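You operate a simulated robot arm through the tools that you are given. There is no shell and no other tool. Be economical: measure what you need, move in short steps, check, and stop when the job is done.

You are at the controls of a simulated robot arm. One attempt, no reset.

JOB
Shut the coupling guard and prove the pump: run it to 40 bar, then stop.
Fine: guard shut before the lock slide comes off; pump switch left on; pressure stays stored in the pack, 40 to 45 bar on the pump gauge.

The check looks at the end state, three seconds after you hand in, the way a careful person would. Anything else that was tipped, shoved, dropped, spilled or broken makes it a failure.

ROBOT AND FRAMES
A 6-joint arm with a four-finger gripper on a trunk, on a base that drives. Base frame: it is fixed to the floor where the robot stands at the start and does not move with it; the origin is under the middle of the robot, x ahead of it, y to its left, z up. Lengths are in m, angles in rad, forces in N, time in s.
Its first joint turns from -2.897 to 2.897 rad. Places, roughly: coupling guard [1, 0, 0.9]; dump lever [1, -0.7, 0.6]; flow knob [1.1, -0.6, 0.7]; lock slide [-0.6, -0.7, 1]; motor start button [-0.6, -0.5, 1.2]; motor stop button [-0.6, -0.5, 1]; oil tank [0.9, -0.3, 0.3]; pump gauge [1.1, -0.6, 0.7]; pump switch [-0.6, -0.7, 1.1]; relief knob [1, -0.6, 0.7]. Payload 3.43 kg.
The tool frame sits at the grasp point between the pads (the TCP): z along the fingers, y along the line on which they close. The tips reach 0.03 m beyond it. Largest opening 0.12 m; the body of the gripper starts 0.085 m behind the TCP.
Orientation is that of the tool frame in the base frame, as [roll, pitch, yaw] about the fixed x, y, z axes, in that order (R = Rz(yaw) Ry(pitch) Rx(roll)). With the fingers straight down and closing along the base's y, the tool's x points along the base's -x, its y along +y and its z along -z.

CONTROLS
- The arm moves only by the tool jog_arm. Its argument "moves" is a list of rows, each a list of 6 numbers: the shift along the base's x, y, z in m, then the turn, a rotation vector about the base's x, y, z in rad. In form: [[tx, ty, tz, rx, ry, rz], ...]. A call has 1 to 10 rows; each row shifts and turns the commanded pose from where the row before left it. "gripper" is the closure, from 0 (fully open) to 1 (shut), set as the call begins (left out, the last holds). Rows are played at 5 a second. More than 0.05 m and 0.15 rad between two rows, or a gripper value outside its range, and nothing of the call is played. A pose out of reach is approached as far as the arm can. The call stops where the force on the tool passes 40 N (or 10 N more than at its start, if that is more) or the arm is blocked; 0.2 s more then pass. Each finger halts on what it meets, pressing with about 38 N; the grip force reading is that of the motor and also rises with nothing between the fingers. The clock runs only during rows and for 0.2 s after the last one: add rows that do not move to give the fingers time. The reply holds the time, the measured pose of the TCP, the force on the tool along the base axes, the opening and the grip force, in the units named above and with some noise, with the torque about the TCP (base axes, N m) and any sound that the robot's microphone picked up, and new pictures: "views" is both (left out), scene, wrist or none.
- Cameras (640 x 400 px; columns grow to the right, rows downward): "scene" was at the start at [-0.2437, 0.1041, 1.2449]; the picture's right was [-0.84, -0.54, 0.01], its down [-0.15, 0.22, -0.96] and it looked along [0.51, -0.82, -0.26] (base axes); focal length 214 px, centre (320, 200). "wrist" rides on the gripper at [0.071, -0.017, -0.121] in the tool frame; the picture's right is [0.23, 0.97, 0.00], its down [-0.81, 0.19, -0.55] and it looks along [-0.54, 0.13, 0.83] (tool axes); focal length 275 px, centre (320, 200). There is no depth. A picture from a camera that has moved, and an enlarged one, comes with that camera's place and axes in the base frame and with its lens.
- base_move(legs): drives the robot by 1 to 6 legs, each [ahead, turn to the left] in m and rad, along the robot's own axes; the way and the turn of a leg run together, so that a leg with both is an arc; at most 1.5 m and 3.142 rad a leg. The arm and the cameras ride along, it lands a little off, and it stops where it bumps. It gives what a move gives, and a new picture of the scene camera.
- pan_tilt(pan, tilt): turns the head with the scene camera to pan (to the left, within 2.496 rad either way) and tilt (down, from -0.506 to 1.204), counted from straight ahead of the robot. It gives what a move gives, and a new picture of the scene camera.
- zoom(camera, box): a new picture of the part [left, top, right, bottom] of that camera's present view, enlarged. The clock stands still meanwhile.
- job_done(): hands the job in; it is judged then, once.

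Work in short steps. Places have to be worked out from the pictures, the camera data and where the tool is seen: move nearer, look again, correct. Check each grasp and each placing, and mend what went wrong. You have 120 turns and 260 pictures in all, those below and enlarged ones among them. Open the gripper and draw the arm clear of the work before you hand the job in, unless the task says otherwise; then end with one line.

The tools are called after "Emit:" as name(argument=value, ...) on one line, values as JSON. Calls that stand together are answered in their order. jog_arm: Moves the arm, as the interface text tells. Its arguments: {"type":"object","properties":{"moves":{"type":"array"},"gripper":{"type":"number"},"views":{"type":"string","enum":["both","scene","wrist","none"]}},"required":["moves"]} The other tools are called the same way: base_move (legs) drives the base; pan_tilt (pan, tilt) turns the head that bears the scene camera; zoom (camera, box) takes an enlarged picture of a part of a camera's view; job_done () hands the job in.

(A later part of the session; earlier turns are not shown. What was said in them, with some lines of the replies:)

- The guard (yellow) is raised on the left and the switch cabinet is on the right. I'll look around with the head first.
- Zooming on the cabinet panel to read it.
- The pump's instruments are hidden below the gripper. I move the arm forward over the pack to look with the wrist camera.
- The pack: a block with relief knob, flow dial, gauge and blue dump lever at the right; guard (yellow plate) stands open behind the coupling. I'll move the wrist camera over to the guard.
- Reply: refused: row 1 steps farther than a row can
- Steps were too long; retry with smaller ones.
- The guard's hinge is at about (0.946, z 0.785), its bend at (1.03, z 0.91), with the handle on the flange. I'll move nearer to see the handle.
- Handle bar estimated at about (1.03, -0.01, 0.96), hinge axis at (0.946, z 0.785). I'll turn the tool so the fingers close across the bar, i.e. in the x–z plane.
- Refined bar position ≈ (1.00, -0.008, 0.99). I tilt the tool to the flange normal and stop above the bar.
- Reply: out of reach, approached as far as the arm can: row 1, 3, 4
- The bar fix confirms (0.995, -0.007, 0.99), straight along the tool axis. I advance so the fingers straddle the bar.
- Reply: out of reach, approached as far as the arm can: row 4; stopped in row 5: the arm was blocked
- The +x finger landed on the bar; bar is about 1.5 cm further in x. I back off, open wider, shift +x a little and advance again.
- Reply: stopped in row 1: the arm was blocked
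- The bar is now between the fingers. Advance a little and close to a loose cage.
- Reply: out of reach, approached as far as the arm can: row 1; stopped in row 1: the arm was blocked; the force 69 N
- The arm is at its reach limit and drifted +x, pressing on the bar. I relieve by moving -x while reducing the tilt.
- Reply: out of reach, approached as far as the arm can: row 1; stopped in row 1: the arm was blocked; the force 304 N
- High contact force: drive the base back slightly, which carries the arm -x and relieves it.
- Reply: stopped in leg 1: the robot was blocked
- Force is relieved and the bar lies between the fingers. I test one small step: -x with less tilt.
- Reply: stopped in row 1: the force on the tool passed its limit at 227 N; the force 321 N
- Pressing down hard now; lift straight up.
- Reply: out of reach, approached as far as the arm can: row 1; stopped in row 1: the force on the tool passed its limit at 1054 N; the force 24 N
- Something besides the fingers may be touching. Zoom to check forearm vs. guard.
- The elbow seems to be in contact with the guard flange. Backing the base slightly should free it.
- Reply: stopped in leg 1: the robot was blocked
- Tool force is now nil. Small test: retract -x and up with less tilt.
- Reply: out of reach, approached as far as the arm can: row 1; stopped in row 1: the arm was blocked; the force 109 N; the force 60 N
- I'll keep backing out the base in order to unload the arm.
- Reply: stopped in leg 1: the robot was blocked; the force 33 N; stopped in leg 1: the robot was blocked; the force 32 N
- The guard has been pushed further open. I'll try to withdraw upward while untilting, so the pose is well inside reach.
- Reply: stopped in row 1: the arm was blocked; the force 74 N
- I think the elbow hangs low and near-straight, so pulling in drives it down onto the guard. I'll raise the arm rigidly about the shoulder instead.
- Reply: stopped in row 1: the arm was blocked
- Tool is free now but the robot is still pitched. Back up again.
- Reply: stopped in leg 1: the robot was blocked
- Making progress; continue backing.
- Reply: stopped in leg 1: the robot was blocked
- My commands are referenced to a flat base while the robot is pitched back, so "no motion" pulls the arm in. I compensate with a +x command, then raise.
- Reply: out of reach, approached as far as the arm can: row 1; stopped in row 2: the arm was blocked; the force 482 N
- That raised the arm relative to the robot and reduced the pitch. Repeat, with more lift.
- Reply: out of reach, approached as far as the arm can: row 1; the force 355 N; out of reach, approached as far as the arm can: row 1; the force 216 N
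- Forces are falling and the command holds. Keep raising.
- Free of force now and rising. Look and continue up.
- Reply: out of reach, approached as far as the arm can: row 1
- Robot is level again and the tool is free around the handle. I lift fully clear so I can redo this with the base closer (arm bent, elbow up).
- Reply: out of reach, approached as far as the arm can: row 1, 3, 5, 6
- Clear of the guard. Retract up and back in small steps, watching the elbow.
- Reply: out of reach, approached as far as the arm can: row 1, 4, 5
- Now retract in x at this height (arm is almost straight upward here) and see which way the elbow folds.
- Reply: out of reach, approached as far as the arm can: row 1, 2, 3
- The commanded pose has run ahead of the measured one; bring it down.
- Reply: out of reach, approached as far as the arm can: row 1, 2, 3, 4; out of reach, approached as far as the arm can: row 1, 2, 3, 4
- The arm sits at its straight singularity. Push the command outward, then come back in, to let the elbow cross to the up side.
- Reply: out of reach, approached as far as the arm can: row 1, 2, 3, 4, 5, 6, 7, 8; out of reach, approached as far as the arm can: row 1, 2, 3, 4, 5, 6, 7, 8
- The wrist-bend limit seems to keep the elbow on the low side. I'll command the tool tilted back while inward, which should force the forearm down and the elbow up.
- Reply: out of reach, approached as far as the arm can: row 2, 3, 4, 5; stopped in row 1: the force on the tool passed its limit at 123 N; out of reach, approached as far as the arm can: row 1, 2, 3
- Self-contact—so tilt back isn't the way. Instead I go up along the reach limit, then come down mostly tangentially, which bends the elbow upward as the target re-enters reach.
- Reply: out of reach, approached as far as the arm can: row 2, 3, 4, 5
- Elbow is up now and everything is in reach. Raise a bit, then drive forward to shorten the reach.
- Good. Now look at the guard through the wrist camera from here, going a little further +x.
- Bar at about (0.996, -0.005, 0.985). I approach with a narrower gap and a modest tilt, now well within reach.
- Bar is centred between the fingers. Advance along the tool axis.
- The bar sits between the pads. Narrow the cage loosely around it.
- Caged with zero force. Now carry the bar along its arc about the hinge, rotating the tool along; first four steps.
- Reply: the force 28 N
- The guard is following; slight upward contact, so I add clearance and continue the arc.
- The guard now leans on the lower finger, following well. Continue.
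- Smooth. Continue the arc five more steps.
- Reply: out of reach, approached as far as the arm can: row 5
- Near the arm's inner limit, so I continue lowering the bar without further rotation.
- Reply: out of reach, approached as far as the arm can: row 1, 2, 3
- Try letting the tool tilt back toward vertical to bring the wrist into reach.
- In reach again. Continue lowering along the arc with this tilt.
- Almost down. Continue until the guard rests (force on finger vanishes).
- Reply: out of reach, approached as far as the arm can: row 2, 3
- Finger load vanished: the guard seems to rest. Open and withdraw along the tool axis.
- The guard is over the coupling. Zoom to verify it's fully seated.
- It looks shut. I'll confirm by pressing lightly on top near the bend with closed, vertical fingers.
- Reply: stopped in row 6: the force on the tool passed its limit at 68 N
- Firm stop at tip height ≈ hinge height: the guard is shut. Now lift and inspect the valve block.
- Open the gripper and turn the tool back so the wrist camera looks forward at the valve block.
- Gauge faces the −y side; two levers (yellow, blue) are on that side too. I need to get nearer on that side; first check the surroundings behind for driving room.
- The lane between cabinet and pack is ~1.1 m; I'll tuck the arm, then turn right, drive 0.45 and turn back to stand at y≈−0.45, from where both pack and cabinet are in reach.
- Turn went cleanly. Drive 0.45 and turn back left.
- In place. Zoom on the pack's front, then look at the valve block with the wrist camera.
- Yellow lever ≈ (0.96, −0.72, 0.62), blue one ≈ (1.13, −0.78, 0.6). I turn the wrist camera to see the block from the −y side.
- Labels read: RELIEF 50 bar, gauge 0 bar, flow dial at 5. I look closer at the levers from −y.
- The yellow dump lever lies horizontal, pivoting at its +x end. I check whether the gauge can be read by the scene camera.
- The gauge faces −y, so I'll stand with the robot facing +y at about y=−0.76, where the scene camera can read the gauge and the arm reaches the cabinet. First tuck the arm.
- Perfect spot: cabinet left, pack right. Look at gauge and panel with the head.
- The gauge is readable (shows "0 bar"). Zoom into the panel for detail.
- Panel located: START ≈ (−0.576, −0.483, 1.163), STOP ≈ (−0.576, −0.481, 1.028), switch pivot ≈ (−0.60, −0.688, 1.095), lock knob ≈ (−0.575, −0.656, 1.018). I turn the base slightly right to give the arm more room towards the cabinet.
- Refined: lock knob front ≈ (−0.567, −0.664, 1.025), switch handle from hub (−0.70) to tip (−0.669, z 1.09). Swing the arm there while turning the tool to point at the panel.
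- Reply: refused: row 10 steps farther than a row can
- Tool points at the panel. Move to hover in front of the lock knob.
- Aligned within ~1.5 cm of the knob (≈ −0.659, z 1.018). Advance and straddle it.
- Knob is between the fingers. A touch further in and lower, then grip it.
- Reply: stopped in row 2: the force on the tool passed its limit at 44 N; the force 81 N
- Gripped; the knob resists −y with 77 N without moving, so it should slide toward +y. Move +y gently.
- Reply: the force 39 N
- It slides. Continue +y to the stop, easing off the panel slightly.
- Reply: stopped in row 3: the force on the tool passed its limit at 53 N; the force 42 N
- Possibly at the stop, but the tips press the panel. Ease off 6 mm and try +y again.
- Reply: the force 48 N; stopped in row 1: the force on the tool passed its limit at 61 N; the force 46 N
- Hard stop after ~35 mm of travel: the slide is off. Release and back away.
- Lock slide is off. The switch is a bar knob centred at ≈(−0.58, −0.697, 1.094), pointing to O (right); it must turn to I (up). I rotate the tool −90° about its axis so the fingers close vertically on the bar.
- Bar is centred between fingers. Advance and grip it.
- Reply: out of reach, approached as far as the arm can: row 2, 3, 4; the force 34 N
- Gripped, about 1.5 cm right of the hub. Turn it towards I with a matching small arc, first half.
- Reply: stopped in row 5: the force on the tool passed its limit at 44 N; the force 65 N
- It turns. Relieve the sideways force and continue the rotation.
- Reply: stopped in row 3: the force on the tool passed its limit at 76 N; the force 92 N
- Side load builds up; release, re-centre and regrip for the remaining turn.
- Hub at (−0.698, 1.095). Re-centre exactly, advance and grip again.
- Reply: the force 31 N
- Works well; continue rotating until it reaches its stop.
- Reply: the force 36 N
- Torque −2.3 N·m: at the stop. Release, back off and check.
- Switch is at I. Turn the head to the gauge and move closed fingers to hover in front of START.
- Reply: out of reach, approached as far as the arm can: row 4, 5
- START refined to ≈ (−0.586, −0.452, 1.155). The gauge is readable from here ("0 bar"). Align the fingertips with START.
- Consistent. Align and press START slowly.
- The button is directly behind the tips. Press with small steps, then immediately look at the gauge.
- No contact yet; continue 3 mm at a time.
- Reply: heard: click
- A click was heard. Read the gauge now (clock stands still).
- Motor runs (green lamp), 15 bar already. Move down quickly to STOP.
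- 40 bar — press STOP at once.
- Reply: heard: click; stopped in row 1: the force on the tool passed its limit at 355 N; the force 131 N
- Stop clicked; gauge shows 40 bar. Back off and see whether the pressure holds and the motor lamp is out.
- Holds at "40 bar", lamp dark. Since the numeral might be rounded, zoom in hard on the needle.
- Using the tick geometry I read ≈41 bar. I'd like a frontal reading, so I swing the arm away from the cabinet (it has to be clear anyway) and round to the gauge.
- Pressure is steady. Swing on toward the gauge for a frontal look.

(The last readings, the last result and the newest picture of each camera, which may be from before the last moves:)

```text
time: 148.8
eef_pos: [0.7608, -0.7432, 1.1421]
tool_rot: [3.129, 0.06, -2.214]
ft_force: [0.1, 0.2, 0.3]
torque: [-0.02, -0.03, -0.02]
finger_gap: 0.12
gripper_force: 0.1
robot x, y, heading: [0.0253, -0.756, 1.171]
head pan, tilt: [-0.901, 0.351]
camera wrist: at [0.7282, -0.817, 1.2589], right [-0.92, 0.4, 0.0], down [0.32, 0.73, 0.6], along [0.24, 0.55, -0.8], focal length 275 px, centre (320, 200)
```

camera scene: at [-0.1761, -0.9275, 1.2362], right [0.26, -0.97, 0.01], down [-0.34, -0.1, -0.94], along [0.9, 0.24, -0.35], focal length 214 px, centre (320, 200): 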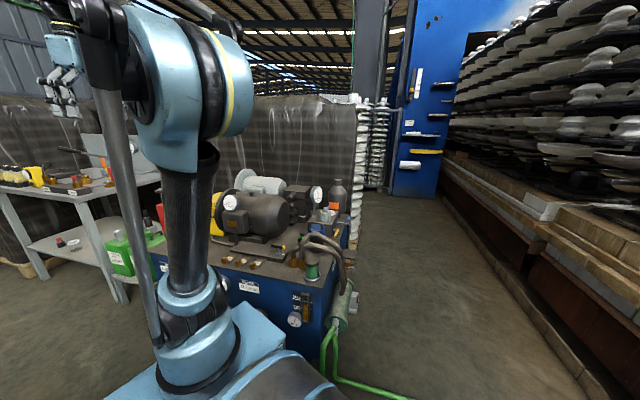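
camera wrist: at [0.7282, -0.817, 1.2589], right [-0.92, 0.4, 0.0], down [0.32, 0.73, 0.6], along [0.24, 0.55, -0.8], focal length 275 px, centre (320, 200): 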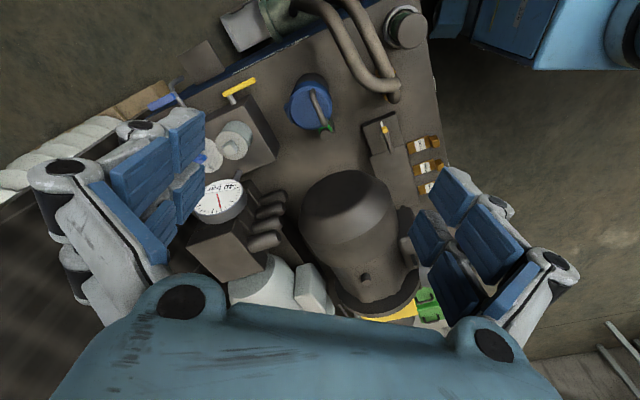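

The gauge is visible near-frontally; zoom.

Emit:
zoom(camera="wrist", box=[190, 170, 250, 225])

```text
7.27 times, centred on (220, 198) of wrist
camera zoom: at [0.7282, -0.817, 1.2589], right [-0.92, 0.4, 0.0], down [0.32, 0.73, 0.6], along [0.24, 0.55, -0.8], focal length 2002 px, centre (1047, 218)
```

zoom: 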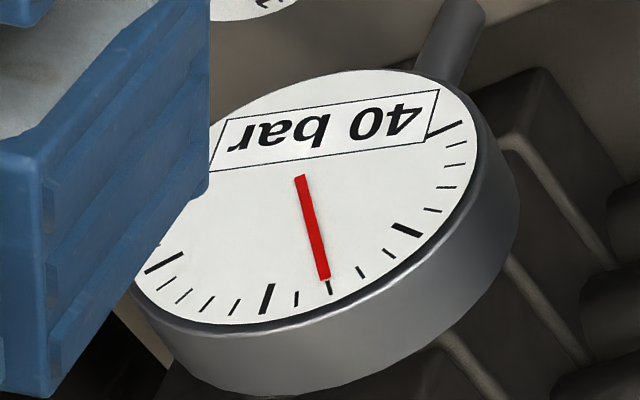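

Emit:
zoom(camera="wrist", box=[212, 200, 230, 212])

```text
16.00 times, centred on (221, 206) of wrist
camera zoom: at [0.7282, -0.817, 1.2589], right [-0.92, 0.4, 0.0], down [0.32, 0.73, 0.6], along [0.24, 0.55, -0.8], focal length 4404 px, centre (1904, 104)
```

zoom: 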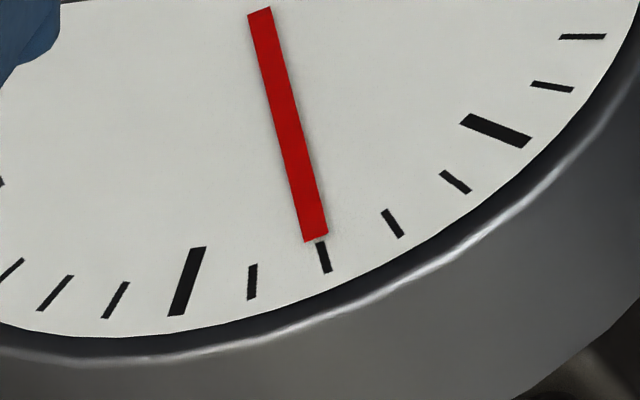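

Frontal analysis gives about 40 bar, too close to the limit to be sure. I lower the camera to a more face-on view for a precise reading.

Emit:
jog_arm(moves=[[0.005, -0.03, -0.034, 0, 0, -0.02], [0.005, -0.03, -0.034, 0, 0, -0.02], [0.005, -0.03, -0.034, 0, 0, -0.02], [0.005, -0.028, -0.034, 0, 0, -0.02], [0, 0, 0, 0, 0, 0]], views="wrist")

Emit:
zoom(camera="wrist", box=[240, 250, 310, 310])

```text
time: 150.0
eef_pos: [0.7784, -0.86, 1.0063]
tool_rot: [3.126, 0.06, -2.294]
ft_force: [-0.3, -0.1, -0.7]
torque: [0.02, 0.0, 0.01]
finger_gap: 0.1201
gripper_force: 0.1
robot x, y, heading: [0.0231, -0.7588, 1.162]
head pan, tilt: [-0.901, 0.351]
camera wrist: at [0.7401, -0.9313, 1.1222], right [-0.88, 0.47, 0.0], down [0.38, 0.7, 0.6], along [0.28, 0.53, -0.8], focal length 275 px, centre (320, 200)
```

wrist: 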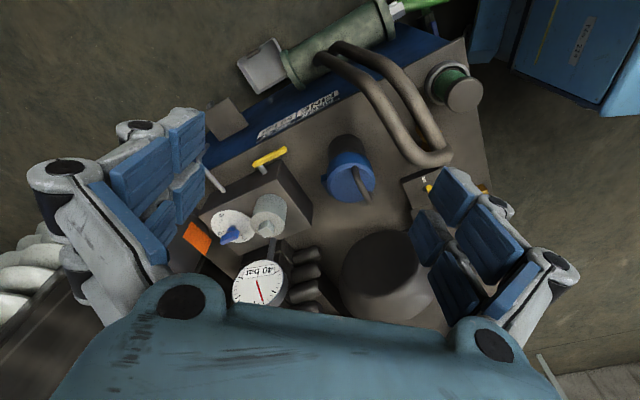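

```text
6.67 times, centred on (275, 280) of wrist
camera zoom: at [0.7401, -0.9313, 1.1222], right [-0.88, 0.47, 0.0], down [0.38, 0.7, 0.6], along [0.28, 0.53, -0.8], focal length 1835 px, centre (620, -333)
```

zoom: 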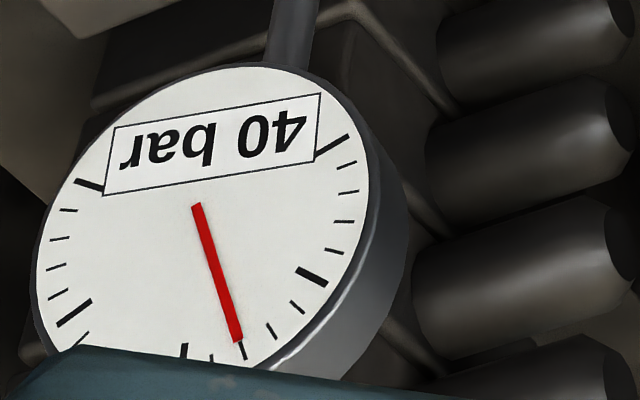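

Nearly face-on now: I get ≈40.7. One tighter zoom to firm it up.

Emit:
zoom(camera="wrist", box=[242, 270, 282, 295])

```text
16.00 times, centred on (262, 282) of wrist
camera zoom: at [0.7401, -0.9313, 1.1222], right [-0.88, 0.47, 0.0], down [0.38, 0.7, 0.6], along [0.28, 0.53, -0.8], focal length 4404 px, centre (1248, -1120)
```

zoom: 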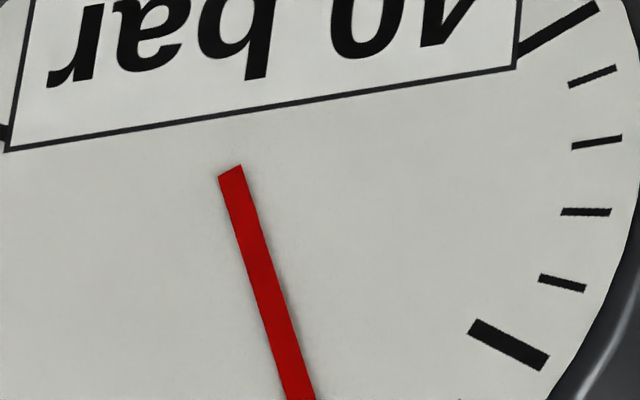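

Refined reading ≈40.5 bar, steady for over 10 s: within 40–45. Draw the arm clear and take a last look at the pack and panel.

Emit:
jog_arm(moves=[[-0.01, 0.02, 0.04, 0, 0, 0], [-0.01, 0.02, 0.04, 0, 0, 0], [-0.02, 0.03, 0.03, 0, 0, 0], [-0.03, 0.03, 0.02, 0, 0, 0], [-0.03, 0.035, 0.02, 0, 0, 0], [-0.03, 0.035, 0.02, 0, 0, 0], [-0.03, 0.035, 0.02, 0, 0, 0], [-0.03, 0.035, 0, 0, 0, 0], [-0.03, 0.035, 0, 0, 0, 0], [-0.03, 0.035, 0, 0, 0, 0]], gripper=0.0, views="scene")

Emit:
zoom(camera="scene", box=[190, 150, 370, 300])

Emit:
pan_tilt(pan=1.2, tilt=0.25)

```text
refused: row 5 steps farther than a row can; nothing moved
```

```text
2.67 times, centred on (280, 225) of scene
camera zoom: at [-0.1759, -0.9273, 1.2362], right [0.26, -0.97, 0.01], down [-0.34, -0.1, -0.94], along [0.9, 0.24, -0.35], focal length 572 px, centre (427, 133)
```

zoom: 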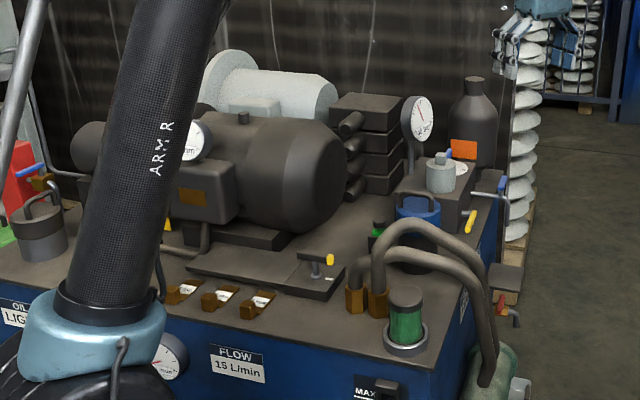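

```text
time: 152.0
eef_pos: [0.7782, -0.8599, 1.0066]
tool_rot: [3.127, 0.059, -2.294]
ft_force: [-0.6, -0.5, 0.9]
torque: [-0.01, 0.01, 0.02]
finger_gap: 0.1202
gripper_force: 0.0
robot x, y, heading: [0.0272, -0.7559, 1.173]
head pan, tilt: [1.201, 0.25]
camera scene: at [-0.3324, -0.8861, 1.246], right [0.7, 0.71, -0.01], down [0.17, -0.18, -0.97], along [-0.69, 0.68, -0.25], focal length 214 px, centre (320, 200)
```

scene: 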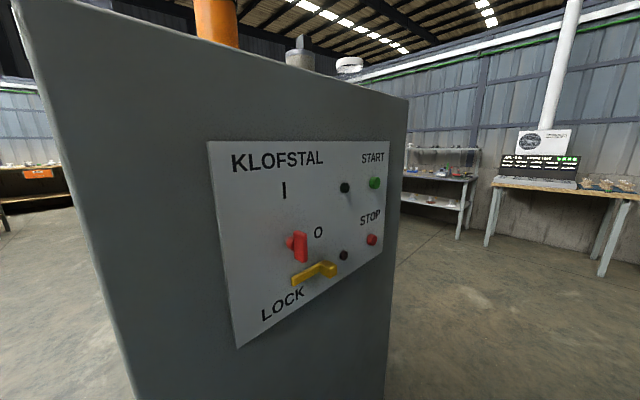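

Panel is right: switch at I, lamps dark. Retract the arm with legal steps and check gauge and guard one final time.

Emit:
jog_arm(moves=[[-0.01, 0.02, 0.04, 0, 0, 0], [-0.01, 0.02, 0.04, 0, 0, 0], [-0.02, 0.03, 0.03, 0, 0, 0], [-0.03, 0.03, 0.02, 0, 0, 0], [-0.025, 0.03, 0.02, 0, 0, 0], [-0.025, 0.03, 0.02, 0, 0, 0], [-0.03, 0.03, 0.02, 0, 0, 0], [-0.03, 0.035, 0, 0, 0, 0], [-0.03, 0.035, 0, 0, 0, 0], [-0.03, 0.035, 0, 0, 0, 0]], gripper=0.0, views="wrist")

Emit:
pan_tilt(pan=-0.9, tilt=0.35)

Emit:
zoom(camera="scene", box=[190, 165, 345, 260])

```text
time: 154.2
eef_pos: [0.5391, -0.564, 1.1954]
tool_rot: [3.128, 0.059, -2.294]
ft_force: [0.8, -0.3, -0.8]
torque: [0.0, 0.06, 0.01]
finger_gap: 0.12
gripper_force: 0.2
robot x, y, heading: [0.0288, -0.7622, 1.169]
head pan, tilt: [1.201, 0.25]
camera wrist: at [0.5014, -0.6348, 1.3108], right [-0.88, 0.47, 0.0], down [0.38, 0.7, 0.6], along [0.28, 0.53, -0.8], focal length 275 px, centre (320, 200)
```

wrist: 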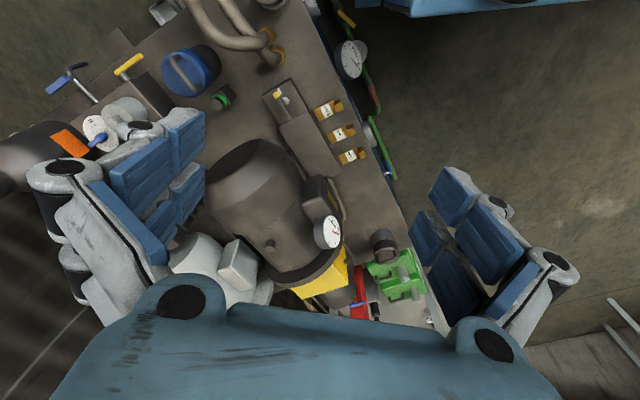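

```text
time: 156.2
eef_pos: [0.5393, -0.5644, 1.195]
tool_rot: [3.128, 0.06, -2.292]
ft_force: [0.3, 0.4, -0.1]
torque: [0.0, -0.01, 0.02]
finger_gap: 0.1196
gripper_force: 0.1
robot x, y, heading: [0.0208, -0.7548, 1.168]
head pan, tilt: [-0.901, 0.351]
camera scene: at [-0.176, -0.9272, 1.2362], right [0.26, -0.96, 0.01], down [-0.34, -0.1, -0.94], along [0.9, 0.24, -0.35], focal length 214 px, centre (320, 200)
```

scene: 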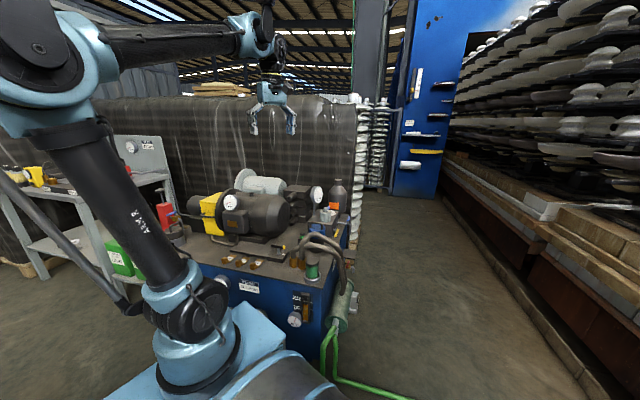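

```text
4.13 times, centred on (268, 212) of scene
camera zoom: at [-0.176, -0.9272, 1.2362], right [0.26, -0.96, 0.01], down [-0.34, -0.1, -0.94], along [0.9, 0.24, -0.35], focal length 886 px, centre (537, 148)
```

zoom: 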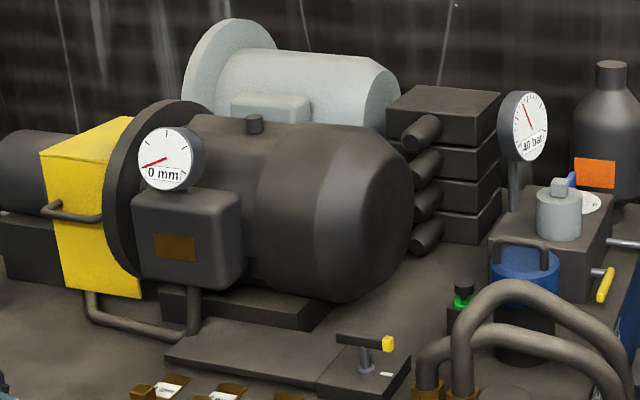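

Guard is shut, the gauge holds 40 bar, the switch is on, the motor is stopped and the arm is clear with the gripper open. I hand in.

Emit:
job_done()

```text
The job is handed in.
```

The guard is shut, the pump has been run and stopped with the switch left on, and the pack was holding about 40.5 bar by the needle (gauge numeral 40) at hand-in; that is only just above the 40 bar minimum, and early on the arm jammed hard against the guard (force spike about 1,050 N) with no visible damage.
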